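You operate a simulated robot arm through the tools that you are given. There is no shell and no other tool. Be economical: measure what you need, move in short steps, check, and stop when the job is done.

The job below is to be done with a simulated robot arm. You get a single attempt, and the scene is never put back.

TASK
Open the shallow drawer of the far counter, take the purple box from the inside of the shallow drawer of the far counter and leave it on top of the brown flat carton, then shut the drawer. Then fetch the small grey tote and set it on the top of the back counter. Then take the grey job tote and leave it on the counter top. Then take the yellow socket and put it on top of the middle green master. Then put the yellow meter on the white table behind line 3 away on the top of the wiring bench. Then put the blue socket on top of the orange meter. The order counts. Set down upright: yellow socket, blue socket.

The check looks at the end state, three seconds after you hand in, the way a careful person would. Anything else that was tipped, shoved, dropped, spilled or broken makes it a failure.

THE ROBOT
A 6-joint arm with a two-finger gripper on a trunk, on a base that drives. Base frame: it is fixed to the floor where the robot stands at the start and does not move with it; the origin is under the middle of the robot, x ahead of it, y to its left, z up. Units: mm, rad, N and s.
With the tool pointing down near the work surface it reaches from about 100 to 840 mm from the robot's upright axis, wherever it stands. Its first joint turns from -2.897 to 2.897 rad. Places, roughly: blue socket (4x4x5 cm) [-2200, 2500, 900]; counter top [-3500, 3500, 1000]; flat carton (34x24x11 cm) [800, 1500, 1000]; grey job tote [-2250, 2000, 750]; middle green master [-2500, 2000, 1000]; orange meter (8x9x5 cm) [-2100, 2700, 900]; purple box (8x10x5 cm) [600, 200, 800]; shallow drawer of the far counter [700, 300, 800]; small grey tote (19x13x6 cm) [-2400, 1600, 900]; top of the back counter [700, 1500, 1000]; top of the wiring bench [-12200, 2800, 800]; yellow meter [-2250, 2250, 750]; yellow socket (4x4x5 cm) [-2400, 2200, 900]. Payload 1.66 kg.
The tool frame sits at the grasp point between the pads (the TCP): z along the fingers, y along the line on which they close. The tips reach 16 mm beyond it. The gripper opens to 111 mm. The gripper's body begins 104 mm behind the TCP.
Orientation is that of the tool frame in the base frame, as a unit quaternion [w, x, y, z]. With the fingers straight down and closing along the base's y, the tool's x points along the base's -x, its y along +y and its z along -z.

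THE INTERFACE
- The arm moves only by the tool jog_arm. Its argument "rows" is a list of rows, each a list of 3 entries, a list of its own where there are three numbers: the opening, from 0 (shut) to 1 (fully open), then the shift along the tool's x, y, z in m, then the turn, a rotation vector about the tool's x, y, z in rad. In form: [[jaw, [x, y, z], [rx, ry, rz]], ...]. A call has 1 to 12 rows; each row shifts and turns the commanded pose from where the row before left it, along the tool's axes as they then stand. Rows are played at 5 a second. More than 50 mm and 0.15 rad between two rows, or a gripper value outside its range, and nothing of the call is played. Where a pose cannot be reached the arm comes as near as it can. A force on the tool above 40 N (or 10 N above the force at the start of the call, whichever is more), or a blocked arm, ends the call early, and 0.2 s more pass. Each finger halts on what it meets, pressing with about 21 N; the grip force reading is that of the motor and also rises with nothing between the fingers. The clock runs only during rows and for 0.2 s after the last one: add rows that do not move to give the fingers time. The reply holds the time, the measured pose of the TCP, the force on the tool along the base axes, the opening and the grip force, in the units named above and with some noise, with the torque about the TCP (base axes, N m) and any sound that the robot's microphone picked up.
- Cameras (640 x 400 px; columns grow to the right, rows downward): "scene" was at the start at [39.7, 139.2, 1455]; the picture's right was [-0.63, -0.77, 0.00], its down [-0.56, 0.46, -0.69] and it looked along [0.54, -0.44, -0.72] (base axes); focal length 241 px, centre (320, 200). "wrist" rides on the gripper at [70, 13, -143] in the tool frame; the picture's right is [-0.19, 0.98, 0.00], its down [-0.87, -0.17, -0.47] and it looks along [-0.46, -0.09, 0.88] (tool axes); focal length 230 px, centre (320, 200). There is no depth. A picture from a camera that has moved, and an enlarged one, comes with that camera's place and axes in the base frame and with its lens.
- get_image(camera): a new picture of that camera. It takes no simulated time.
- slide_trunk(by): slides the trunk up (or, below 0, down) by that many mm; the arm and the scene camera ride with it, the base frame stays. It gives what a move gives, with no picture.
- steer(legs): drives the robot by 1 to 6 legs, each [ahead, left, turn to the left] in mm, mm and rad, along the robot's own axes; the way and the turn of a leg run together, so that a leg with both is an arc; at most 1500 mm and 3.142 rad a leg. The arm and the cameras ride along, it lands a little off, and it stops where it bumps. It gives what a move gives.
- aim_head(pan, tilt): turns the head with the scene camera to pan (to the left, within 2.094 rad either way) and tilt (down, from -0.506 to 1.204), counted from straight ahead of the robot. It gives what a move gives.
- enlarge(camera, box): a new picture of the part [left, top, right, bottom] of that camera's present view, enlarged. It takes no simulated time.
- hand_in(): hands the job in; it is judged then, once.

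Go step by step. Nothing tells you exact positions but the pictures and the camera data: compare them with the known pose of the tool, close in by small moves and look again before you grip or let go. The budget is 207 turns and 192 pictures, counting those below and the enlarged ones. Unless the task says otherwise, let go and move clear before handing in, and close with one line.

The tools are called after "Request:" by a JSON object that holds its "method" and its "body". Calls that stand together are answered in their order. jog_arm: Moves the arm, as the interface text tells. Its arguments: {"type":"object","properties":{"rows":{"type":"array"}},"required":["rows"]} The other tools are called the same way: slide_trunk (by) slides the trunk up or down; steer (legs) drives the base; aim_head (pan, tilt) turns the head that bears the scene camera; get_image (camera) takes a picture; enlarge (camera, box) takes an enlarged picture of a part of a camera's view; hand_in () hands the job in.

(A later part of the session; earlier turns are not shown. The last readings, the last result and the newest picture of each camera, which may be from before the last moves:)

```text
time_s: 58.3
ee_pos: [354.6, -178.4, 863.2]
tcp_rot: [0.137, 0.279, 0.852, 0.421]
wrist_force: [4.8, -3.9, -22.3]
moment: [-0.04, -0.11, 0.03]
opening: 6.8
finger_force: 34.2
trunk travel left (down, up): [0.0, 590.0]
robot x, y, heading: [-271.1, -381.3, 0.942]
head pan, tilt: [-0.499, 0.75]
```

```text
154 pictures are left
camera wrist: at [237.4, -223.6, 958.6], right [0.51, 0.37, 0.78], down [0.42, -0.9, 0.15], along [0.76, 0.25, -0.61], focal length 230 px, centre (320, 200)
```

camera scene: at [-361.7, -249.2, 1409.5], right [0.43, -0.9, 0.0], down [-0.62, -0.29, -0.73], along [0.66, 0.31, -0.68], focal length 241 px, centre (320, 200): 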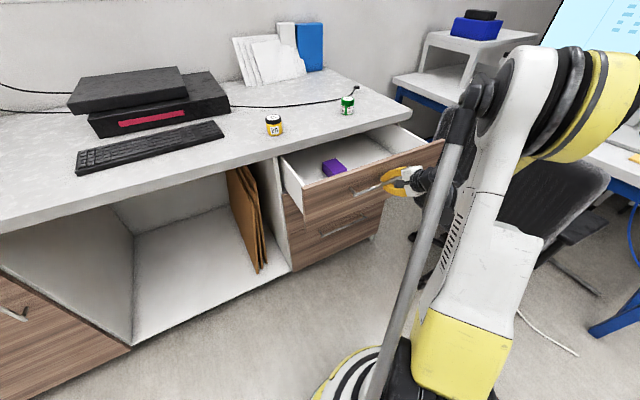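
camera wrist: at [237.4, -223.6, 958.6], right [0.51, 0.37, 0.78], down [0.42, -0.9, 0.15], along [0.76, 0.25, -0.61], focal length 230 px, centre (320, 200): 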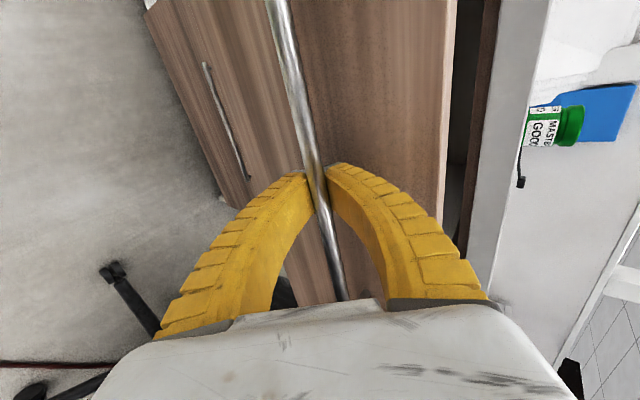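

Request:
{"method": "enlarge", "body": {"camera": "scene", "box": [270, 90, 490, 230]}}

```text
2.86 times, centred on (380, 160) of scene
camera zoom: at [-361.7, -249.2, 1409.5], right [0.43, -0.9, 0.0], down [-0.62, -0.29, -0.73], along [0.66, 0.31, -0.68], focal length 688 px, centre (149, 314)
```

zoom: 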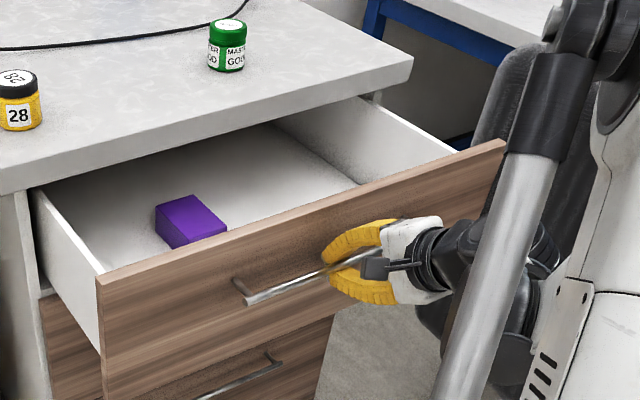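

The drawer is open far enough and the chair is close to its right end, so I stop. I release the handle and back out.

Request:
{"method": "jog_arm", "body": {"rows": [[0.25, [0, 0, 0], [0, 0, 0]], [0.25, [0, 0, 0], [0, 0, 0]], [0.25, [0, 0, -0.03], [0, 0, 0]], [0.25, [0, 0, -0.03], [0, 0, 0]], [0.25, [0, 0, -0.04], [0, 0, 0]], [0.3, [0, 0, -0.04], [0, 0, 0]], [0.5, [0, 0, 0], [0, 0, 0]]]}}

Request:
{"method": "slide_trunk", "body": {"by": 330}}

Request:
{"method": "get_image", "body": {"camera": "scene"}}

```text
time_s: 59.9
ee_pos: [286.5, -272.2, 949.5]
tcp_rot: [0.138, 0.278, 0.852, 0.421]
wrist_force: [0.9, -1.1, 0.5]
moment: [-0.04, 0.01, 0.0]
opening: 57.6
finger_force: 1.4
trunk travel left (down, up): [0.0, 590.0]
robot x, y, heading: [-274.7, -381.1, 0.939]
head pan, tilt: [-0.499, 0.75]
```

```text
time_s: 63.2
ee_pos: [287.3, -271.7, 1279.1]
tcp_rot: [0.139, 0.278, 0.852, 0.421]
wrist_force: [0.7, 0.0, 0.4]
moment: [0.02, -0.01, 0.03]
opening: 57.5
finger_force: 1.3
trunk travel left (down, up): [-330.0, 260.0]
robot x, y, heading: [-270.6, -378.8, 0.938]
head pan, tilt: [-0.499, 0.75]
```

```text
152 pictures are left
camera scene: at [-363.9, -249.5, 1739.3], right [0.43, -0.9, 0.0], down [-0.62, -0.29, -0.73], along [0.66, 0.31, -0.68], focal length 241 px, centre (320, 200)
```

scene: 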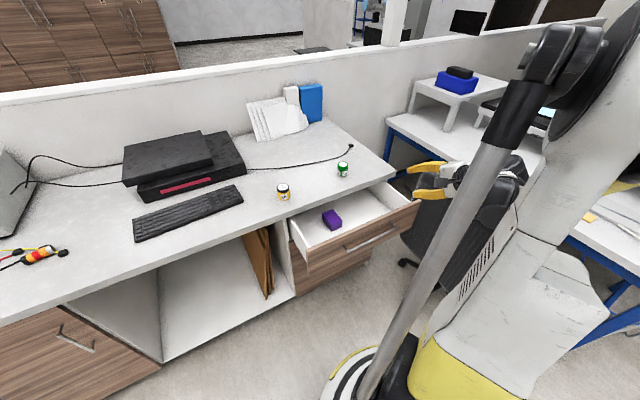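

Request:
{"method": "enlarge", "body": {"camera": "scene", "box": [270, 140, 470, 280]}}

Request:
{"method": "get_image", "body": {"camera": "wrist"}}

```text
2.86 times, centred on (370, 210) of scene
camera zoom: at [-363.9, -249.5, 1739.3], right [0.43, -0.9, 0.0], down [-0.62, -0.29, -0.73], along [0.66, 0.31, -0.68], focal length 688 px, centre (177, 171)
```

zoom: 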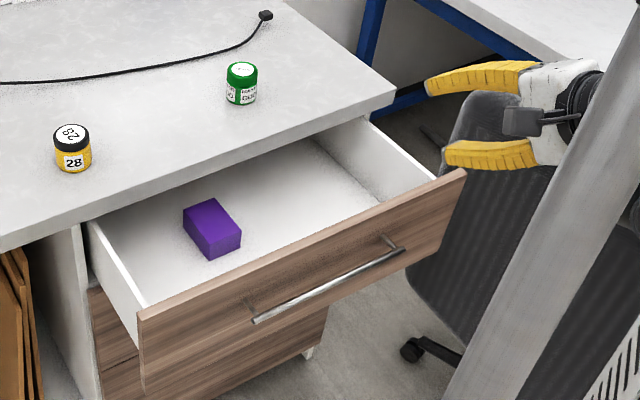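

```text
150 pictures are left
camera wrist: at [168.7, -316.0, 1375.3], right [0.5, 0.37, 0.78], down [0.42, -0.9, 0.15], along [0.76, 0.25, -0.6], focal length 230 px, centre (320, 200)
```

wrist: 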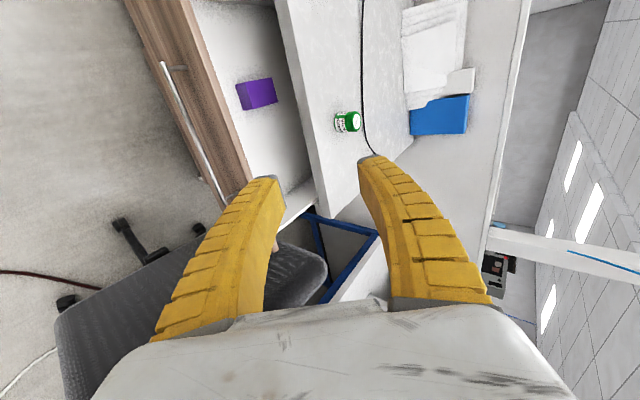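

The box still sits under the counter lip, so I need roughly 90 mm more travel. I go back and regrip the handle.

Request:
{"method": "slide_trunk", "body": {"by": -330}}

Request:
{"method": "jog_arm", "body": {"rows": [[0.3, [0, 0, 0.04], [0, 0, 0]], [0.3, [0, 0, 0.04], [0, 0, 0]], [0.3, [0, 0, 0.03], [0, 0, 0]], [0.3, [0, 0, 0.03], [0, 0, 0]], [0.3, [0, 0, 0], [0, 0, 0]]]}}

Request:
{"method": "get_image", "body": {"camera": "wrist"}}

```text
time_s: 66.4
ee_pos: [286.7, -271.1, 949.1]
tcp_rot: [0.139, 0.278, 0.852, 0.421]
wrist_force: [0.0, -0.3, -0.1]
moment: [0.01, -0.02, 0.01]
opening: 57.6
finger_force: 1.7
trunk travel left (down, up): [0.0, 590.0]
robot x, y, heading: [-272.5, -378.5, 0.94]
head pan, tilt: [-0.499, 0.75]
```

```text
time_s: 67.6
ee_pos: [353.2, -179.1, 864.5]
tcp_rot: [0.138, 0.278, 0.852, 0.421]
wrist_force: [0.7, -0.2, 0.6]
moment: [0.01, 0.02, -0.01]
opening: 35.9
finger_force: 1.8
trunk travel left (down, up): [0.0, 590.0]
robot x, y, heading: [-272.4, -377.6, 0.938]
head pan, tilt: [-0.499, 0.75]
```

```text
149 pictures are left
camera wrist: at [235.5, -223.5, 960.6], right [0.5, 0.37, 0.78], down [0.42, -0.9, 0.15], along [0.76, 0.25, -0.6], focal length 230 px, centre (320, 200)
```

wrist: 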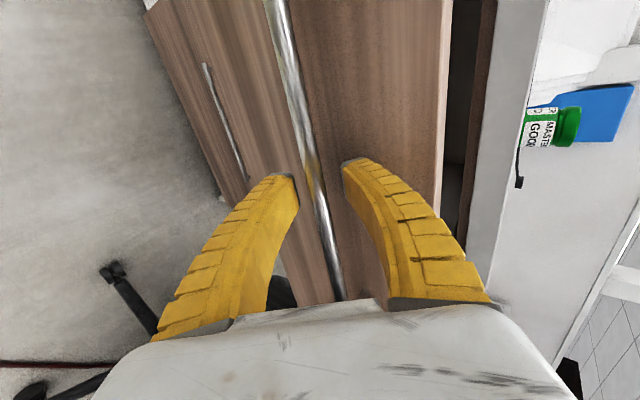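

Request:
{"method": "jog_arm", "body": {"rows": [[0.1, [0, 0, 0], [0, 0, 0]], [0, [0, 0, 0], [0, 0, 0]], [0, [0, 0, 0], [0, 0, 0]]]}}

Request:
{"method": "steer", "body": {"legs": [[-50, 0, 0]]}}

Request:
{"method": "get_image", "body": {"camera": "scene"}}

Request:
{"method": "get_image", "body": {"camera": "wrist"}}

```text
time_s: 68.4
ee_pos: [354.4, -179.8, 863.7]
tcp_rot: [0.139, 0.278, 0.852, 0.421]
wrist_force: [-3.0, 0.9, -14.2]
moment: [-0.01, -0.01, 0.03]
opening: 7.5
finger_force: 34.2
trunk travel left (down, up): [0.0, 590.0]
robot x, y, heading: [-271.1, -382.7, 0.94]
head pan, tilt: [-0.499, 0.75]
```

```text
time_s: 69.3
ee_pos: [324.3, -221.0, 863.4]
tcp_rot: [0.138, 0.278, 0.852, 0.421]
wrist_force: [-7.0, 5.5, -17.4]
moment: [0.08, 0.07, 0.19]
opening: 7.0
finger_force: 34.2
trunk travel left (down, up): [0.0, 590.0]
robot x, y, heading: [-299.9, -426.5, 0.938]
head pan, tilt: [-0.499, 0.75]
```

```text
148 pictures are left
camera scene: at [-393.4, -289.8, 1409.3], right [0.43, -0.91, 0.0], down [-0.62, -0.29, -0.73], along [0.66, 0.31, -0.68], focal length 241 px, centre (320, 200)
```

scene: 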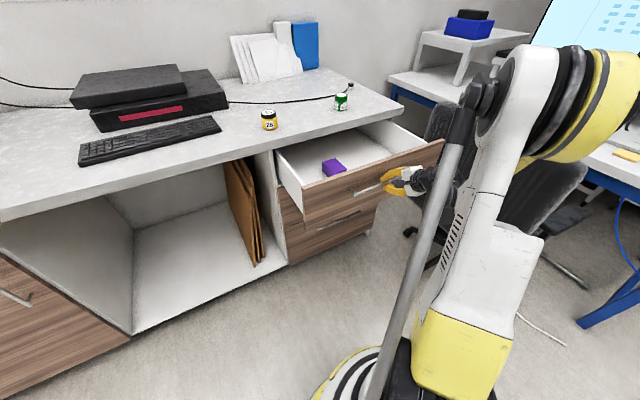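

```text
147 pictures are left
camera wrist: at [205.4, -265.0, 960.4], right [0.5, 0.37, 0.78], down [0.42, -0.9, 0.15], along [0.76, 0.25, -0.61], focal length 230 px, centre (320, 200)
```

wrist: 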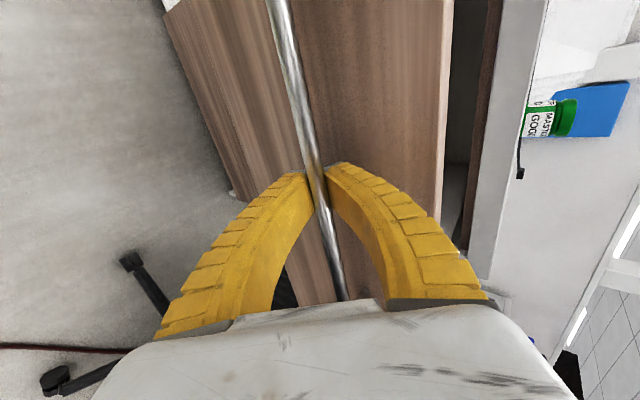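

Request:
{"method": "steer", "body": {"legs": [[-45, 0, 0]]}}

Request:
{"method": "enlarge", "body": {"camera": "scene", "box": [260, 80, 580, 280]}}

```text
time_s: 70.2
ee_pos: [297.5, -256.7, 863.5]
tcp_rot: [0.138, 0.278, 0.852, 0.421]
wrist_force: [-0.5, -1.5, -15.5]
moment: [0.01, -0.04, 0.06]
opening: 7.2
finger_force: 33.8
trunk travel left (down, up): [0.0, 590.0]
robot x, y, heading: [-330.1, -460.6, 0.938]
head pan, tilt: [-0.499, 0.75]
```

```text
2.00 times, centred on (420, 180) of scene
camera zoom: at [-419.7, -327.0, 1409.4], right [0.43, -0.9, 0.0], down [-0.62, -0.29, -0.73], along [0.66, 0.31, -0.68], focal length 482 px, centre (120, 240)
```

zoom: 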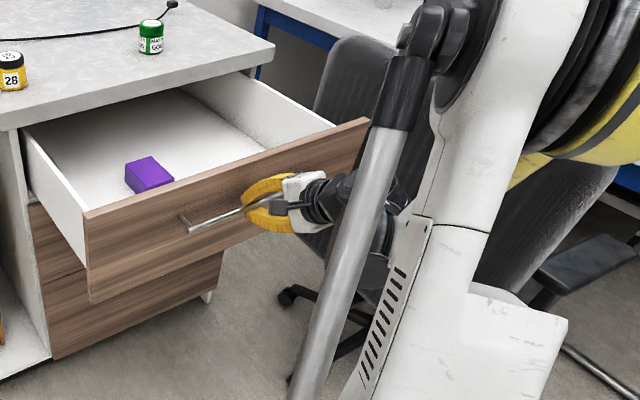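

Request:
{"method": "jog_arm", "body": {"rows": [[0.25, [0, 0, 0], [0, 0, 0]], [0.25, [0, 0, 0], [0, 0, 0]], [0.25, [0, 0, -0.03], [0, 0, 0]], [0.25, [0, 0, -0.03], [0, 0, 0]], [0.25, [0, 0, -0.04], [0, 0, 0]], [1, [0, 0, -0.04], [0, 0, 0]], [1, [0, 0, 0], [0, 0, 0]]]}}

Request:
{"method": "slide_trunk", "body": {"by": 300}}

Request:
{"method": "jog_arm", "body": {"rows": [[1, [0, 0, 0], [0, 0, -0.1428]], [1, [0, 0, 0], [0, 0, -0.1428]], [1, [0, 0, 0], [0, 0, -0.1428]], [1, [0, 0, 0], [0, 0, -0.1428]], [1, [0, 0, 0], [0, 0, -0.1428]], [1, [0, 0, 0], [0, 0, -0.1428]], [1, [0, 0, 0], [0, 0, -0.1428]], [1, [0, 0, 0], [0, 0, -0.1428]], [1, [0, 0, 0], [0, 0, -0.1428]], [1, [0, 0, 0], [0, 0, -0.1428]], [1, [0, 0, 0], [0, 0, -0.1428]], [1, [0, 0, 0], [0, 0, 0]]]}}

Request:
{"method": "jog_arm", "body": {"rows": [[1, [0, 0, 0], [0, 0.13, 0]], [1, [0, 0, 0], [0, 0.13, 0]], [1, [0, 0, 0], [0, 0.13, 0]], [1, [0, 0, 0], [0, 0.13, 0]], [1, [0, 0, 0], [0, 0.13, 0]], [1, [0, 0, 0], [0, 0.13, 0]], [1, [0, 0, 0], [0, 0.1408, 0]], [1, [0, 0, 0], [0, 0, 0]]]}}

Request:
{"method": "get_image", "body": {"camera": "scene"}}

Request:
{"method": "get_image", "body": {"camera": "wrist"}}

```text
time_s: 71.8
ee_pos: [228.8, -347.2, 951.9]
tcp_rot: [0.138, 0.278, 0.852, 0.421]
wrist_force: [0.2, -0.3, 0.2]
moment: [0.01, -0.03, -0.02]
opening: 111.0
finger_force: 0.0
trunk travel left (down, up): [0.0, 590.0]
robot x, y, heading: [-329.1, -461.5, 0.936]
head pan, tilt: [-0.499, 0.75]
```

```text
time_s: 74.8
ee_pos: [228.8, -348.7, 1251.5]
tcp_rot: [0.139, 0.278, 0.852, 0.421]
wrist_force: [0.4, -0.6, -0.3]
moment: [-0.01, 0.02, 0.01]
opening: 111.1
finger_force: 0.0
trunk travel left (down, up): [-300.0, 290.0]
robot x, y, heading: [-327.2, -459.9, 0.941]
head pan, tilt: [-0.499, 0.75]
```

```text
time_s: 77.5
ee_pos: [230.6, -348.1, 1252.5]
tcp_rot: [0.396, -0.406, 0.799, 0.2]
wrist_force: [1.1, 0.2, -0.4]
moment: [-0.02, -0.03, -0.03]
opening: 110.7
finger_force: 0.1
trunk travel left (down, up): [-300.0, 290.0]
robot x, y, heading: [-329.0, -458.9, 0.937]
head pan, tilt: [-0.499, 0.75]
```

```text
time_s: 79.2
ee_pos: [229.3, -347.6, 1253.8]
tcp_rot: [-0.001, -0.452, 0.892, -0.002]
wrist_force: [0.0, -0.5, 0.6]
moment: [0.0, 0.03, -0.01]
opening: 110.8
finger_force: 0.1
trunk travel left (down, up): [-300.0, 290.0]
robot x, y, heading: [-326.1, -461.2, 0.938]
head pan, tilt: [-0.499, 0.75]
```

```text
145 pictures are left
camera scene: at [-421.5, -327.9, 1709.4], right [0.43, -0.9, 0.0], down [-0.62, -0.29, -0.73], along [0.66, 0.31, -0.68], focal length 241 px, centre (320, 200)
```

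scene: 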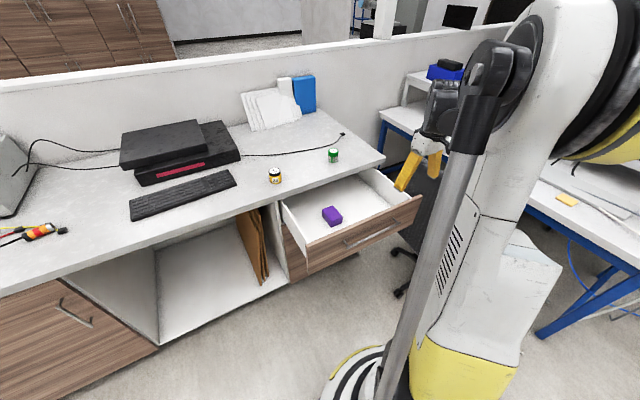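

```text
144 pictures are left
camera wrist: at [177.7, -396.9, 1394.9], right [-0.68, 0.73, 0.0], down [0.65, 0.6, 0.47], along [0.35, 0.32, -0.88], focal length 230 px, centre (320, 200)
```

wrist: 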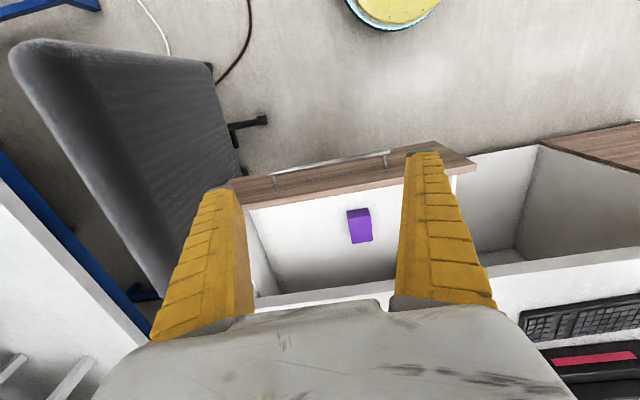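

Drawer is open about 320 mm and the box is clear of the counter. I drive forward, hover over the box and check.

Request:
{"method": "steer", "body": {"legs": [[250, 0, 0]]}}

Request:
{"method": "jog_arm", "body": {"rows": [[1, [-0.04, 0.017, 0], [0, 0, 0]], [1, [-0.04, 0.017, 0], [0, 0, 0]], [1, [-0.04, 0.017, 0], [0, 0, 0]], [1, [0, 0, 0.05], [0, 0, 0]], [1, [0, 0, 0.05], [0, 0, 0]], [1, [0, 0, 0], [0, 0, 0]]]}}

Request:
{"method": "get_image", "body": {"camera": "wrist"}}

Request:
{"method": "get_image", "body": {"camera": "scene"}}

```text
time_s: 81.1
ee_pos: [377.9, -145.0, 1252.2]
tcp_rot: [-0.001, -0.453, 0.891, -0.001]
wrist_force: [-0.5, 0.0, 0.1]
moment: [-0.05, 0.04, 0.0]
opening: 110.9
finger_force: 0.0
trunk travel left (down, up): [-300.0, 290.0]
robot x, y, heading: [-181.1, -260.1, 0.941]
head pan, tilt: [-0.499, 0.75]
```

```text
time_s: 82.5
ee_pos: [399.2, -19.4, 1151.5]
tcp_rot: [0.0, -0.453, 0.891, -0.001]
wrist_force: [-0.7, -0.6, 0.1]
moment: [-0.02, -0.02, -0.04]
opening: 110.8
finger_force: 0.1
trunk travel left (down, up): [-300.0, 290.0]
robot x, y, heading: [-185.1, -262.1, 0.945]
head pan, tilt: [-0.499, 0.75]
```

```text
143 pictures are left
camera wrist: at [347.5, -69.0, 1294.1], right [-0.68, 0.73, 0.0], down [0.65, 0.6, 0.47], along [0.35, 0.32, -0.88], focal length 230 px, centre (320, 200)
```

wrist: 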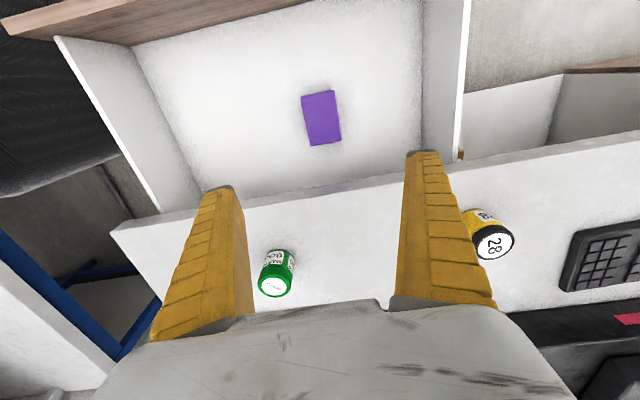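

```text
142 pictures are left
camera scene: at [-275.0, -127.0, 1709.5], right [0.43, -0.9, 0.0], down [-0.62, -0.29, -0.73], along [0.66, 0.31, -0.68], focal length 241 px, centre (320, 200)
```

scene: 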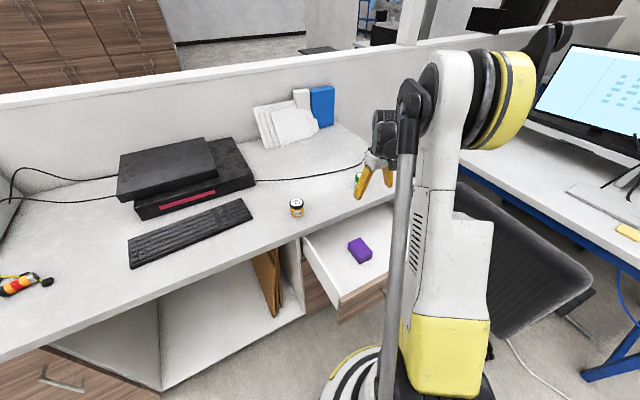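

Request:
{"method": "jog_arm", "body": {"rows": [[1, [0, 0.002, 0.05], [0, 0, 0.02]], [1, [0, 0, 0.05], [0, 0, 0.02]], [1, [0, 0, 0.05], [0, 0, 0]], [1, [0, 0, 0.05], [0, 0, 0]], [1, [0, 0, 0.05], [0, 0, 0]], [1, [0, 0, 0.03], [0, 0, 0]], [1, [0, 0, 0], [0, 0, 0]]]}}

Request:
{"method": "get_image", "body": {"camera": "wrist"}}

Request:
{"method": "enlarge", "body": {"camera": "scene", "box": [280, 130, 480, 330]}}

```text
time_s: 84.1
ee_pos: [405.3, -19.1, 872.7]
tcp_rot: [-0.001, -0.435, 0.9, -0.001]
wrist_force: [-0.4, 0.1, -0.2]
moment: [0.0, 0.0, -0.04]
opening: 110.8
finger_force: 0.1
trunk travel left (down, up): [-300.0, 290.0]
robot x, y, heading: [-181.9, -258.7, 0.941]
head pan, tilt: [-0.499, 0.75]
```

```text
141 pictures are left
camera wrist: at [351.8, -65.1, 1015.6], right [-0.65, 0.76, 0.0], down [0.67, 0.58, 0.47], along [0.36, 0.31, -0.88], focal length 230 px, centre (320, 200)
```

wrist: 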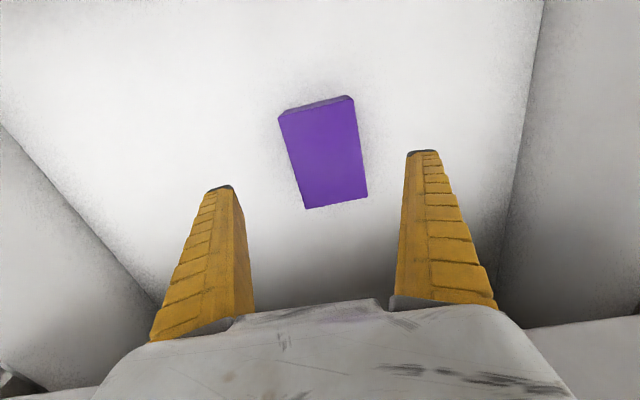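

```text
2.00 times, centred on (380, 230) of scene
camera zoom: at [-274.6, -126.6, 1709.4], right [0.43, -0.9, 0.0], down [-0.62, -0.29, -0.73], along [0.66, 0.31, -0.68], focal length 482 px, centre (200, 140)
```

zoom: 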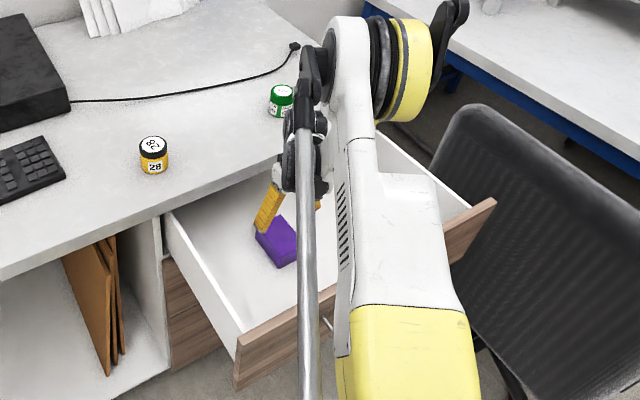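

Box is centred beneath the gripper (about 5 mm off in y). I descend and grip.

Request:
{"method": "jog_arm", "body": {"rows": [[1, [-0.002, 0.005, 0.04], [0, 0, 0]], [1, [0, 0, 0.03], [0, 0, 0]], [1, [0, 0, 0.015], [0, 0, 0]], [1, [0, 0, 0.01], [0, 0, 0]], [1, [0, 0, 0], [0, 0, 0]]]}}

Request:
{"method": "get_image", "body": {"camera": "wrist"}}

```text
time_s: 85.3
ee_pos: [402.0, -15.3, 776.8]
tcp_rot: [-0.001, -0.435, 0.9, 0.001]
wrist_force: [0.4, 0.0, 0.0]
moment: [0.01, -0.02, 0.02]
opening: 110.8
finger_force: 0.2
trunk travel left (down, up): [-300.0, 290.0]
robot x, y, heading: [-181.3, -256.5, 0.936]
head pan, tilt: [-0.499, 0.75]
```

```text
139 pictures are left
camera wrist: at [348.3, -61.0, 920.2], right [-0.65, 0.76, 0.0], down [0.67, 0.58, 0.47], along [0.36, 0.31, -0.88], focal length 230 px, centre (320, 200)
```

wrist: 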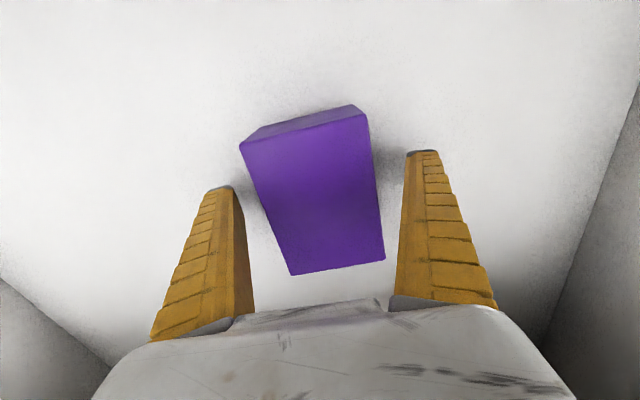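

Request:
{"method": "jog_arm", "body": {"rows": [[1, [0, 0, 0.006], [0, 0, 0]], [0.6, [0, 0, 0], [0, 0, 0]], [0.3, [0, 0, 0], [0, 0, 0]], [0.3, [0, 0, 0], [0, 0, 0]], [0.3, [0, 0, 0], [0, 0, 0]]]}}

Request:
{"method": "get_image", "body": {"camera": "wrist"}}

```text
time_s: 86.5
ee_pos: [401.1, -14.7, 775.5]
tcp_rot: [0.0, -0.435, 0.9, -0.001]
wrist_force: [-0.2, -0.4, -0.5]
moment: [0.0, -0.01, 0.02]
opening: 69.2
finger_force: 20.6
out of reach, approached as far as the arm can: row 1
trunk travel left (down, up): [-300.0, 290.0]
robot x, y, heading: [-181.3, -258.0, 0.94]
head pan, tilt: [-0.499, 0.75]
```

```text
138 pictures are left
camera wrist: at [346.8, -61.4, 917.3], right [-0.65, 0.76, 0.0], down [0.67, 0.58, 0.47], along [0.36, 0.31, -0.88], focal length 230 px, centre (320, 200)
```

wrist: 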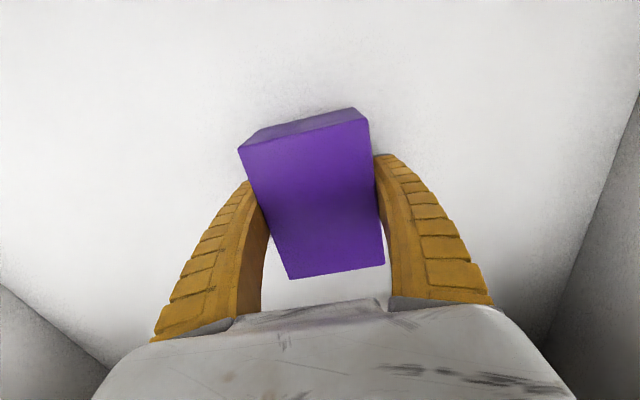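

Request:
{"method": "jog_arm", "body": {"rows": [[0.3, [0, 0, -0.02], [0, 0, 0]], [0.3, [0, 0, -0.03], [0, 0, 0]], [0.3, [0, 0, -0.04], [0, 0, 0]], [0.3, [0, 0, -0.04], [0, 0, 0]], [0.3, [0, 0, -0.04], [0, 0, 0]], [0.3, [0, 0, -0.04], [0, 0, 0]], [0.3, [0, 0, -0.04], [0, 0, 0]], [0.3, [0, 0, -0.04], [0, 0, 0]], [0.3, [0, 0, -0.04], [0, 0, 0]], [0.3, [0, 0, 0], [0, 0, 0]]]}}

Request:
{"method": "get_image", "body": {"camera": "wrist"}}

Request:
{"method": "aim_head", "body": {"pan": -0.1, "tilt": 0.6}}

Request:
{"method": "get_image", "body": {"camera": "scene"}}

```text
time_s: 88.7
ee_pos: [399.2, -13.2, 1104.0]
tcp_rot: [-0.001, -0.435, 0.9, 0.0]
wrist_force: [-0.2, 0.0, -1.9]
moment: [-0.02, 0.0, 0.01]
opening: 69.4
finger_force: 20.9
trunk travel left (down, up): [-300.0, 290.0]
robot x, y, heading: [-184.3, -261.2, 0.942]
head pan, tilt: [-0.499, 0.75]
```

```text
137 pictures are left
camera wrist: at [345.4, -60.2, 1245.7], right [-0.65, 0.76, 0.0], down [0.67, 0.58, 0.47], along [0.36, 0.31, -0.88], focal length 230 px, centre (320, 200)
```

wrist: 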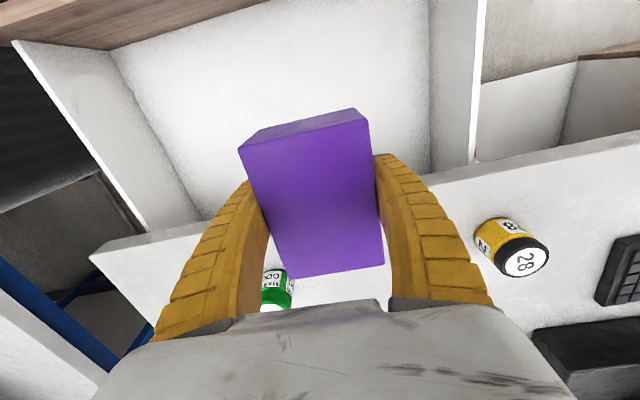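

```text
time_s: 89.5
ee_pos: [397.8, -13.5, 1103.2]
tcp_rot: [0.0, -0.436, 0.9, -0.001]
wrist_force: [-0.3, 0.7, -2.1]
moment: [-0.02, 0.03, -0.02]
opening: 69.2
finger_force: 20.1
trunk travel left (down, up): [-300.0, 290.0]
robot x, y, heading: [-183.2, -256.3, 0.942]
head pan, tilt: [-0.099, 0.6]
```

```text
136 pictures are left
camera scene: at [-290.3, -96.0, 1722.3], right [0.75, -0.67, 0.0], down [-0.38, -0.42, -0.82], along [0.55, 0.61, -0.57], focal length 241 px, centre (320, 200)
```

scene: 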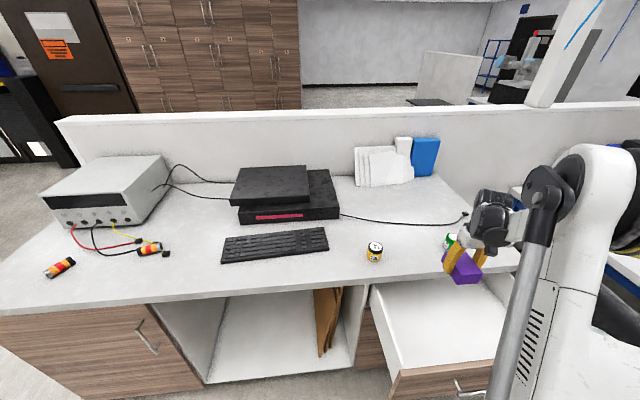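

I have the box. I pull the arm in, then drive left along the counter and around its end to the back counter.

Request:
{"method": "jog_arm", "body": {"rows": [[0.3, [0.04, 0, -0.01], [0, 0, 0]], [0.3, [0.04, 0, -0.01], [0, 0, 0]], [0.3, [0.04, 0, -0.01], [0, 0, 0]], [0.3, [0.04, 0, -0.01], [0, 0, 0]], [0.3, [0.04, 0, -0.01], [0, 0, 0]], [0.3, [0.04, 0, 0], [0, 0, 0]], [0.3, [0, 0, 0], [0, 0, 0]]]}}

Request:
{"method": "steer", "body": {"legs": [[0, 1500, 0], [0, 430, 0]]}}

Request:
{"method": "aim_head", "body": {"pan": 0, "tilt": 0.5}}

Request:
{"method": "get_image", "body": {"camera": "scene"}}

Request:
{"method": "aim_head", "body": {"pan": 1.2, "tilt": 0.5}}

Request:
{"method": "get_image", "body": {"camera": "scene"}}

```text
time_s: 91.1
ee_pos: [250.6, -202.3, 1154.7]
tcp_rot: [-0.001, -0.436, 0.9, 0.0]
wrist_force: [1.1, -0.5, -1.4]
moment: [-0.01, 0.02, -0.01]
opening: 69.1
finger_force: 21.4
trunk travel left (down, up): [-300.0, 290.0]
robot x, y, heading: [-185.2, -259.0, 0.942]
head pan, tilt: [-0.099, 0.6]
```

```text
time_s: 100.8
ee_pos: [-1305.0, 938.8, 1154.2]
tcp_rot: [0.0, -0.439, 0.898, -0.002]
wrist_force: [0.0, 0.5, -2.2]
moment: [0.01, -0.02, 0.04]
opening: 69.3
finger_force: 21.2
trunk travel left (down, up): [-300.0, 290.0]
robot x, y, heading: [-1732.7, 876.1, 0.953]
head pan, tilt: [-0.099, 0.6]
```

```text
time_s: 101.5
ee_pos: [-1305.5, 937.7, 1154.9]
tcp_rot: [0.0, -0.44, 0.898, -0.001]
wrist_force: [-0.2, 0.0, -2.3]
moment: [0.02, 0.05, 0.0]
opening: 69.3
finger_force: 20.4
trunk travel left (down, up): [-300.0, 290.0]
robot x, y, heading: [-1736.9, 876.3, 0.953]
head pan, tilt: [0.0, 0.499]
```

```text
135 pictures are left
camera scene: at [-1851.2, 1046.7, 1731.4], right [0.81, -0.58, 0.0], down [-0.28, -0.39, -0.88], along [0.51, 0.71, -0.48], focal length 241 px, centre (320, 200)
```

scene: 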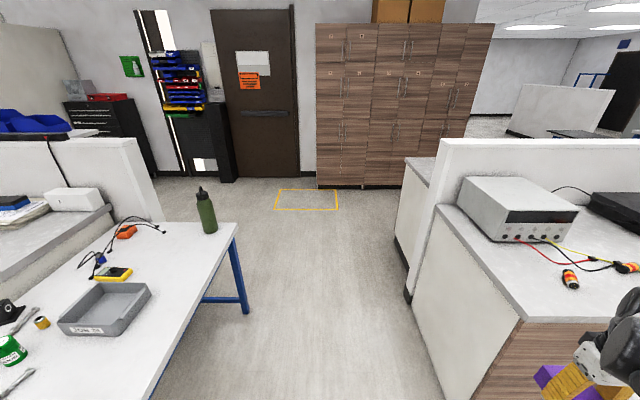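

```text
time_s: 102.8
ee_pos: [-1304.3, 938.9, 1155.0]
tcp_rot: [-0.001, -0.439, 0.898, 0.0]
wrist_force: [0.8, 0.2, -2.0]
moment: [-0.01, -0.03, -0.01]
opening: 69.1
finger_force: 20.8
trunk travel left (down, up): [-300.0, 290.0]
robot x, y, heading: [-1736.5, 879.3, 0.95]
head pan, tilt: [1.201, 0.499]
```

```text
134 pictures are left
camera scene: at [-1954.2, 1048.8, 1731.4], right [0.84, 0.55, 0.0], down [0.26, -0.4, -0.88], along [-0.48, 0.73, -0.48], focal length 241 px, centre (320, 200)
```

scene: 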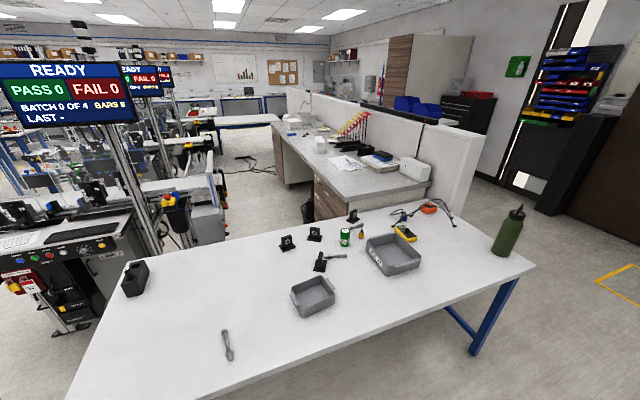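

Request:
{"method": "steer", "body": {"legs": [[0, 100, 0], [1500, 0, 0], [1250, 0, 0], [0, 0, -1.57], [0, 0, -1.57]]}}

Request:
{"method": "aim_head", "body": {"pan": 0.7, "tilt": 0.5}}

Request:
{"method": "get_image", "body": {"camera": "scene"}}

Request:
{"method": "get_image", "body": {"camera": "wrist"}}

```text
time_s: 124.5
ee_pos: [-657.2, 3089.8, 1154.9]
tcp_rot: [0.0, 0.908, 0.418, 0.001]
wrist_force: [-0.1, 0.3, -1.9]
moment: [-0.01, -0.03, -0.05]
opening: 69.0
finger_force: 21.2
trunk travel left (down, up): [-300.0, 290.0]
robot x, y, heading: [-226.2, 3124.3, -2.237]
head pan, tilt: [1.201, 0.499]
```

```text
time_s: 125.4
ee_pos: [-657.2, 3088.7, 1154.6]
tcp_rot: [0.0, 0.908, 0.419, 0.001]
wrist_force: [0.0, -0.4, -1.9]
moment: [0.02, 0.01, 0.02]
opening: 68.9
finger_force: 20.8
trunk travel left (down, up): [-300.0, 290.0]
robot x, y, heading: [-222.7, 3128.7, -2.239]
head pan, tilt: [0.7, 0.499]
```

```text
133 pictures are left
camera scene: at [-61.7, 2935.6, 1731.4], right [-1.0, -0.03, 0.0], down [-0.02, 0.48, -0.88], along [0.03, -0.88, -0.48], focal length 241 px, centre (320, 200)
```

scene: 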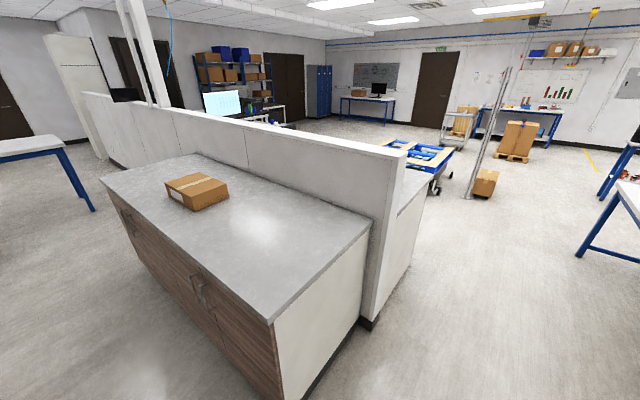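

```text
132 pictures are left
camera wrist: at [-601.5, 3132.3, 1297.0], right [0.62, -0.78, 0.0], down [-0.69, -0.55, 0.47], along [-0.37, -0.29, -0.88], focal length 230 px, centre (320, 200)
```

wrist: 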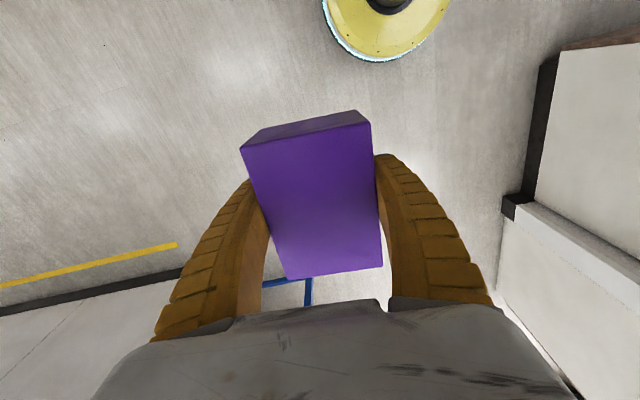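

The route is clear; the carton sits on the back counter. I drive along the counter to stand in front of it.

Request:
{"method": "steer", "body": {"legs": [[0, 0, 0.04], [0, 1500, 0], [0, 350, 0]]}}

Request:
{"method": "aim_head", "body": {"pan": 0.0, "tilt": 0.8}}

Request:
{"method": "get_image", "body": {"camera": "scene"}}

Request:
{"method": "get_image", "body": {"camera": "wrist"}}

```text
time_s: 135.0
ee_pos: [851.4, 2009.1, 1155.5]
tcp_rot: [-0.001, 0.889, 0.457, 0.0]
wrist_force: [-0.1, -0.3, -1.5]
moment: [0.01, 0.06, 0.0]
opening: 68.9
finger_force: 20.8
trunk travel left (down, up): [-300.0, 290.0]
robot x, y, heading: [1281.4, 2082.8, -2.151]
head pan, tilt: [0.7, 0.499]
```

```text
time_s: 136.1
ee_pos: [851.8, 2009.4, 1154.5]
tcp_rot: [-0.001, 0.89, 0.457, 0.0]
wrist_force: [1.3, 0.3, -2.3]
moment: [-0.02, 0.01, 0.02]
opening: 69.0
finger_force: 21.4
trunk travel left (down, up): [-300.0, 290.0]
robot x, y, heading: [1280.7, 2083.8, -2.152]
head pan, tilt: [0.0, 0.799]
```

```text
131 pictures are left
camera scene: at [1403.6, 1929.8, 1705.4], right [-0.84, 0.55, 0.0], down [0.39, 0.6, -0.7], along [-0.38, -0.58, -0.72], focal length 241 px, centre (320, 200)
```

scene: 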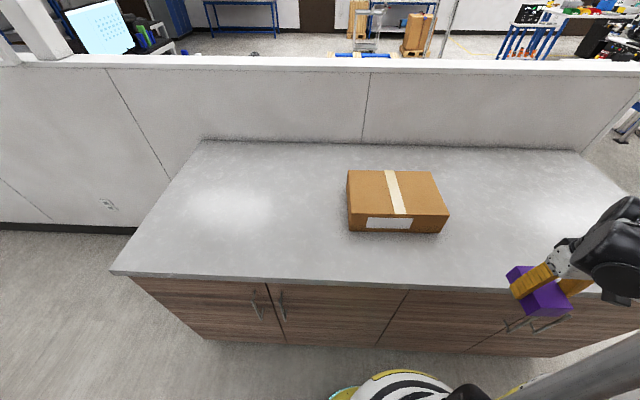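

```text
130 pictures are left
camera wrist: at [904.0, 2056.5, 1297.0], right [0.69, -0.73, 0.0], down [-0.64, -0.61, 0.47], along [-0.34, -0.32, -0.88], focal length 230 px, centre (320, 200)
```

wrist: 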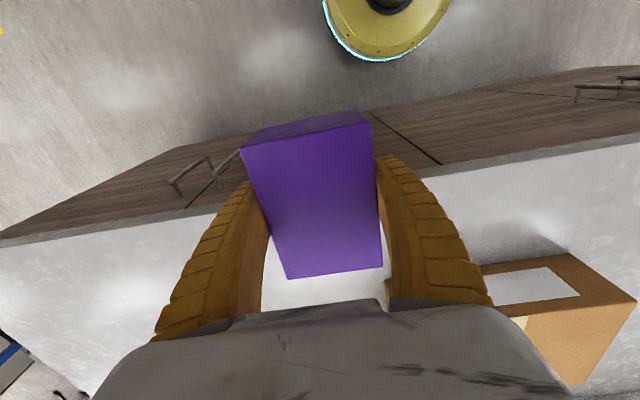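

Request:
{"method": "jog_arm", "body": {"rows": [[0.3, [0, 0, -0.05], [0, 0, 0]], [0.3, [0, 0, -0.03], [0, 0, 0]], [0.3, [-0.034, 0.022, 0], [0, 0, 0]], [0.3, [-0.034, 0.022, 0], [0, 0, 0]], [0.3, [-0.034, 0.022, 0], [0, 0, 0]], [0.3, [-0.034, 0.022, 0], [0, 0, 0]], [0.3, [-0.034, 0.022, 0], [0, 0, 0]], [0.3, [-0.034, 0.022, 0], [0, 0, 0]], [0.3, [-0.034, 0.022, 0], [0, 0, 0]], [0.3, [-0.034, 0.022, 0], [0, 0, 0]], [0.3, [0, 0, 0], [0, 0, 0]]]}}

Request:
{"method": "get_image", "body": {"camera": "scene"}}

Request:
{"method": "get_image", "body": {"camera": "wrist"}}

```text
time_s: 138.5
ee_pos: [839.9, 1685.1, 1234.7]
tcp_rot: [0.0, 0.889, 0.457, 0.001]
wrist_force: [0.1, 0.0, -1.4]
moment: [0.0, 0.01, 0.02]
opening: 69.0
finger_force: 21.7
trunk travel left (down, up): [-300.0, 290.0]
robot x, y, heading: [1280.9, 2083.4, -2.151]
head pan, tilt: [0.0, 0.799]
```

```text
129 pictures are left
camera scene: at [1403.9, 1930.9, 1705.5], right [-0.84, 0.55, 0.0], down [0.39, 0.6, -0.7], along [-0.38, -0.58, -0.72], focal length 241 px, centre (320, 200)
```

scene: 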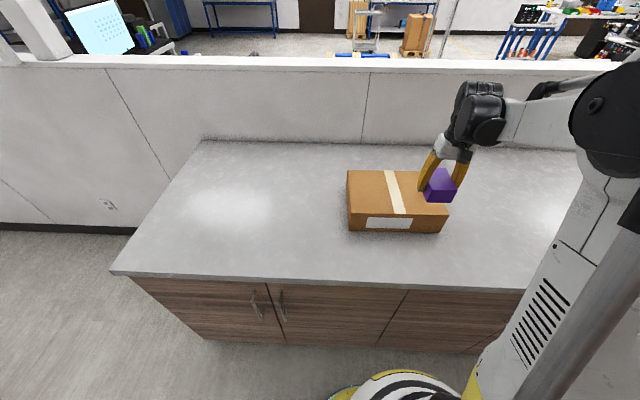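

```text
128 pictures are left
camera wrist: at [891.3, 1732.1, 1377.1], right [0.69, -0.73, 0.0], down [-0.64, -0.61, 0.47], along [-0.34, -0.32, -0.88], focal length 230 px, centre (320, 200)
```

wrist: 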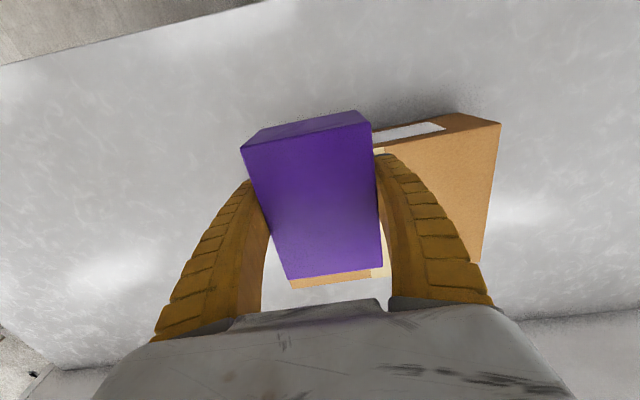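

Request:
{"method": "jog_arm", "body": {"rows": [[0.3, [-0.037, 0.0233, 0], [0, 0, 0]], [0.3, [-0.037, 0.0233, 0], [0, 0, 0]], [0.3, [-0.037, 0.0233, 0], [0, 0, 0]], [0.3, [0, 0, 0.04], [0, 0, 0]], [0.3, [0, 0, 0.03], [0, 0, 0]], [0.3, [0, 0, 0], [0, 0, 0]]]}}

Request:
{"method": "enlarge", "body": {"camera": "scene", "box": [320, 120, 500, 250]}}

Request:
{"method": "get_image", "body": {"camera": "wrist"}}

```text
time_s: 139.9
ee_pos: [832.8, 1550.9, 1163.6]
tcp_rot: [-0.001, 0.89, 0.457, 0.001]
wrist_force: [0.4, 0.1, -1.6]
moment: [0.03, 0.01, 0.0]
opening: 68.8
finger_force: 20.7
trunk travel left (down, up): [-300.0, 290.0]
robot x, y, heading: [1279.3, 2082.5, -2.155]
head pan, tilt: [0.0, 0.799]
```

```text
3.08 times, centred on (410, 185) of scene
camera zoom: at [1403.8, 1930.2, 1705.5], right [-0.84, 0.55, 0.0], down [0.39, 0.6, -0.7], along [-0.38, -0.58, -0.72], focal length 741 px, centre (43, 246)
```

zoom: 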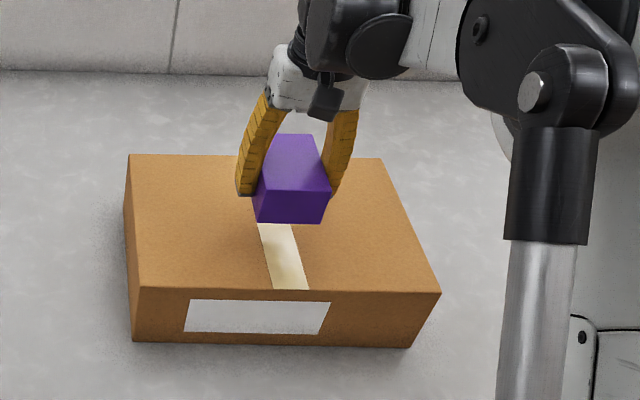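

```text
126 pictures are left
camera wrist: at [884.6, 1599.2, 1305.8], right [0.69, -0.73, 0.0], down [-0.64, -0.61, 0.47], along [-0.34, -0.32, -0.88], focal length 230 px, centre (320, 200)
```

wrist: 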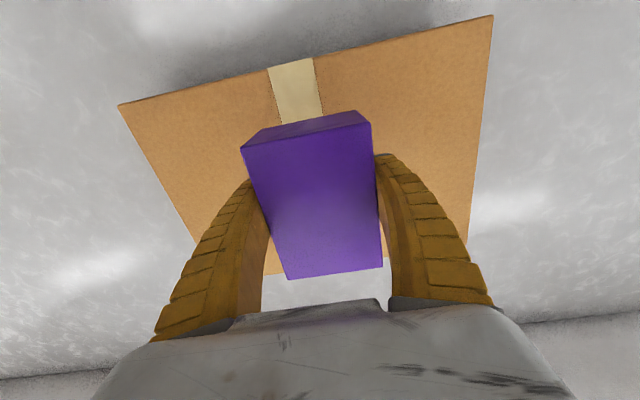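

Request:
{"method": "jog_arm", "body": {"rows": [[0.3, [0, 0, 0.012], [0, 0, 0]], [0.3, [0, 0, 0.01], [0, 0, 0]], [0.3, [0, 0, 0.006], [0, 0, 0]], [0.3, [0, 0, 0.004], [0, 0, 0]], [0.3, [0, 0, 0.004], [0, 0, 0]], [0.3, [0, 0, 0.003], [0, 0, 0]], [0.3, [0, 0, 0.003], [0, 0, 0]], [0.3, [0, 0, 0.003], [0, 0, 0]], [0.3, [0, 0, 0.003], [0, 0, 0]]]}}

Request:
{"method": "enlarge", "body": {"camera": "scene", "box": [320, 120, 500, 250]}}

```text
time_s: 141.9
ee_pos: [829.1, 1554.0, 1116.2]
tcp_rot: [0.0, 0.889, 0.457, 0.001]
wrist_force: [0.0, -0.2, -1.8]
moment: [0.02, 0.0, 0.0]
opening: 68.9
finger_force: 20.4
trunk travel left (down, up): [-300.0, 290.0]
robot x, y, heading: [1278.2, 2085.7, -2.15]
head pan, tilt: [0.0, 0.799]
```

```text
3.08 times, centred on (410, 185) of scene
camera zoom: at [1403.6, 1929.7, 1705.4], right [-0.84, 0.55, 0.0], down [0.39, 0.6, -0.7], along [-0.38, -0.58, -0.72], focal length 741 px, centre (43, 246)
```

zoom: 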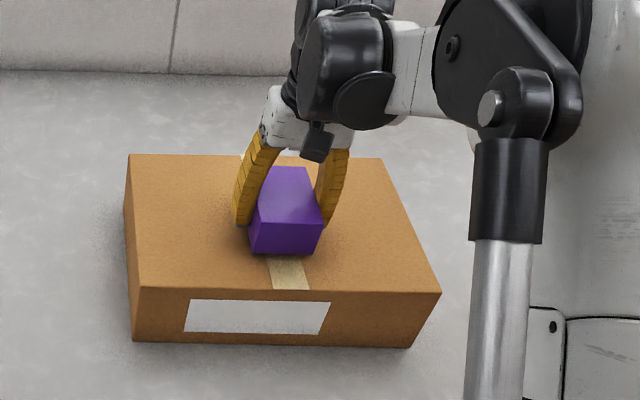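

Request:
{"method": "jog_arm", "body": {"rows": [[0.3, [0, 0, 0.003], [0, 0, 0]], [0.3, [0, 0, 0.003], [0, 0, 0]], [0.3, [0, 0, 0.003], [0, 0, 0]], [0.3, [0, 0, 0.003], [0, 0, 0]], [0.3, [0, 0, 0.003], [0, 0, 0]], [0.3, [0, 0, 0.003], [0, 0, 0]], [0.3, [0, 0, 0.003], [0, 0, 0]]]}}

Request:
{"method": "enlarge", "body": {"camera": "scene", "box": [320, 120, 500, 250]}}

```text
time_s: 143.5
ee_pos: [831.6, 1554.3, 1096.3]
tcp_rot: [0.0, 0.889, 0.458, 0.0]
wrist_force: [1.0, -2.1, 13.4]
moment: [-0.06, 0.04, 0.0]
opening: 69.4
finger_force: 20.4
trunk travel left (down, up): [-300.0, 290.0]
robot x, y, heading: [1278.2, 2083.4, -2.155]
head pan, tilt: [0.0, 0.799]
```

```text
3.08 times, centred on (410, 185) of scene
camera zoom: at [1404.7, 1930.6, 1705.5], right [-0.84, 0.55, 0.0], down [0.39, 0.6, -0.7], along [-0.38, -0.58, -0.72], focal length 741 px, centre (43, 246)
```

zoom: 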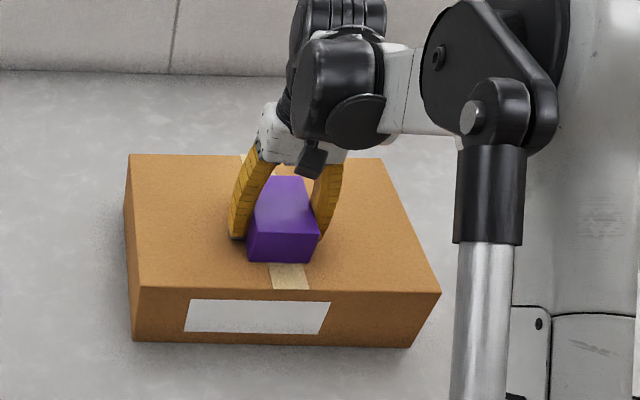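

Contact is made, so I let go and rise.

Request:
{"method": "jog_arm", "body": {"rows": [[0.7, [0, 0, -0.002], [0, 0, 0]], [0.9, [0, 0, 0], [0, 0, 0]], [0.9, [0, 0, 0], [0, 0, 0]], [0.9, [0, 0, -0.03], [0, 0, 0]], [0.9, [0, 0, -0.04], [0, 0, 0]], [0.9, [0, 0, -0.05], [0, 0, 0]], [0.9, [0, 0, -0.05], [0, 0, 0]], [0.9, [0.04, 0, -0.02], [0, 0, 0]], [0.9, [0.045, -0.02, 0], [0, 0, 0]], [0.9, [0.045, -0.02, 0], [0, 0, 0]], [0.9, [0.045, -0.02, 0], [0, 0, 0]], [0.9, [0.045, -0.02, 0], [0, 0, 0]]]}}

Request:
{"method": "get_image", "body": {"camera": "scene"}}

```text
time_s: 146.1
ee_pos: [894.2, 1787.6, 1291.7]
tcp_rot: [-0.001, 0.889, 0.457, 0.0]
wrist_force: [-1.5, 0.7, -0.5]
moment: [-0.05, 0.04, 0.03]
opening: 100.5
finger_force: 0.7
trunk travel left (down, up): [-300.0, 290.0]
robot x, y, heading: [1284.7, 2085.4, -2.153]
head pan, tilt: [0.0, 0.799]
```

```text
123 pictures are left
camera scene: at [1405.1, 1932.1, 1705.6], right [-0.84, 0.55, 0.0], down [0.39, 0.6, -0.7], along [-0.38, -0.58, -0.72], focal length 241 px, centre (320, 200)
```

scene: 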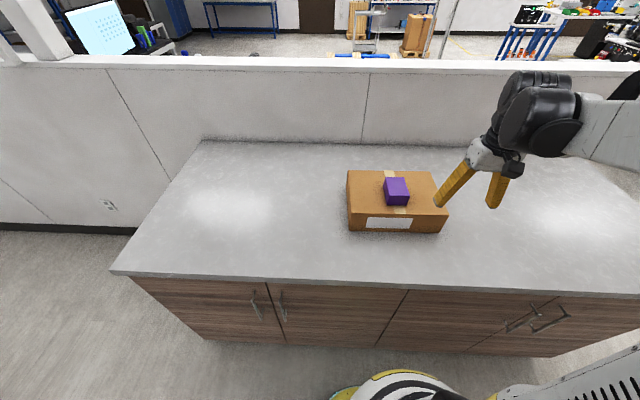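

Box placed. Now back the same way to shut the drawer.

Request:
{"method": "jog_arm", "body": {"rows": [[0.9, [0.045, -0.01, 0], [0, 0, 0]], [0.9, [0.045, -0.01, 0], [0, 0, 0]], [0.9, [0.045, -0.01, 0], [0, 0, 0]], [0.9, [0, 0, 0], [0, 0, 0]]]}}

Request:
{"method": "steer", "body": {"legs": [[0, 0, -0.045], [0, -1500, 0], [0, -330, 0]]}}

```text
time_s: 147.1
ee_pos: [945.9, 1905.0, 1289.8]
tcp_rot: [0.0, 0.889, 0.458, 0.0]
wrist_force: [-0.6, 0.4, 0.0]
moment: [-0.02, -0.03, -0.02]
opening: 100.7
finger_force: 0.1
trunk travel left (down, up): [-300.0, 290.0]
robot x, y, heading: [1283.3, 2086.9, -2.156]
head pan, tilt: [0.0, 0.799]
```

```text
time_s: 156.7
ee_pos: [-531.8, 3046.2, 1289.3]
tcp_rot: [0.0, 0.91, 0.416, 0.0]
wrist_force: [0.2, -0.2, 0.1]
moment: [-0.02, -0.05, 0.02]
opening: 100.4
finger_force: 0.6
trunk travel left (down, up): [-300.0, 290.0]
robot x, y, heading: [-180.3, 3191.3, -2.246]
head pan, tilt: [0.0, 0.799]
```

Request:
{"method": "steer", "body": {"legs": [[0, 0, 0.047], [1500, 0, 0], [1270, 0, 0], [0, 0, 1.571], [0, 0, 1.571]]}}

```text
time_s: 178.2
ee_pos: [-1421.2, 1117.9, 1289.4]
tcp_rot: [0.0, -0.459, 0.888, -0.001]
wrist_force: [0.6, -0.3, 0.7]
moment: [-0.01, 0.03, -0.05]
opening: 100.7
finger_force: 0.6
trunk travel left (down, up): [-300.0, 290.0]
robot x, y, heading: [-1756.3, 938.0, 0.996]
head pan, tilt: [0.0, 0.799]
```

Request:
{"method": "steer", "body": {"legs": [[0, 0, -0.05], [-350, 0, 0], [0, -1500, 0], [0, -475, 0], [0, 0, 0.048]]}}

Request:
{"method": "aim_head", "body": {"pan": -0.4, "tilt": 0.75}}

Request:
{"method": "get_image", "body": {"camera": "scene"}}

```text
time_s: 190.8
ee_pos: [-5.0, -285.6, 1290.0]
tcp_rot: [0.0, -0.475, 0.88, -0.001]
wrist_force: [-0.3, 1.1, -0.9]
moment: [-0.01, 0.01, -0.02]
opening: 100.8
finger_force: 0.5
trunk travel left (down, up): [-300.0, 290.0]
robot x, y, heading: [-335.3, -477.1, 1.031]
head pan, tilt: [0.0, 0.799]
```

```text
time_s: 191.7
ee_pos: [-5.1, -286.0, 1290.9]
tcp_rot: [-0.001, -0.476, 0.88, -0.001]
wrist_force: [0.4, 0.2, 0.4]
moment: [0.03, -0.02, -0.01]
opening: 100.5
finger_force: 0.3
trunk travel left (down, up): [-300.0, 290.0]
robot x, y, heading: [-331.8, -481.4, 1.026]
head pan, tilt: [-0.4, 0.75]
```

```text
122 pictures are left
camera scene: at [-440.6, -346.3, 1709.4], right [0.59, -0.81, 0.0], down [-0.55, -0.4, -0.73], along [0.59, 0.43, -0.68], focal length 241 px, centre (320, 200)
```

scene: 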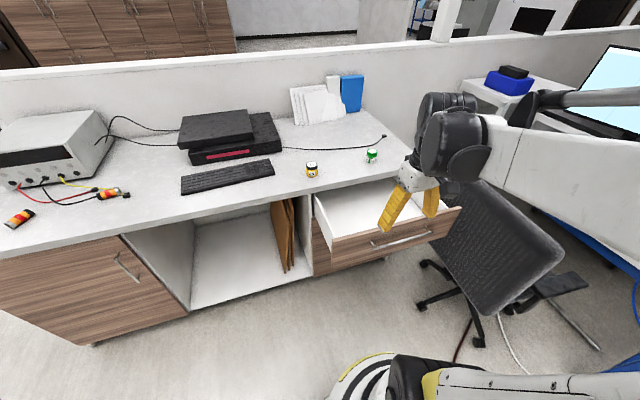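

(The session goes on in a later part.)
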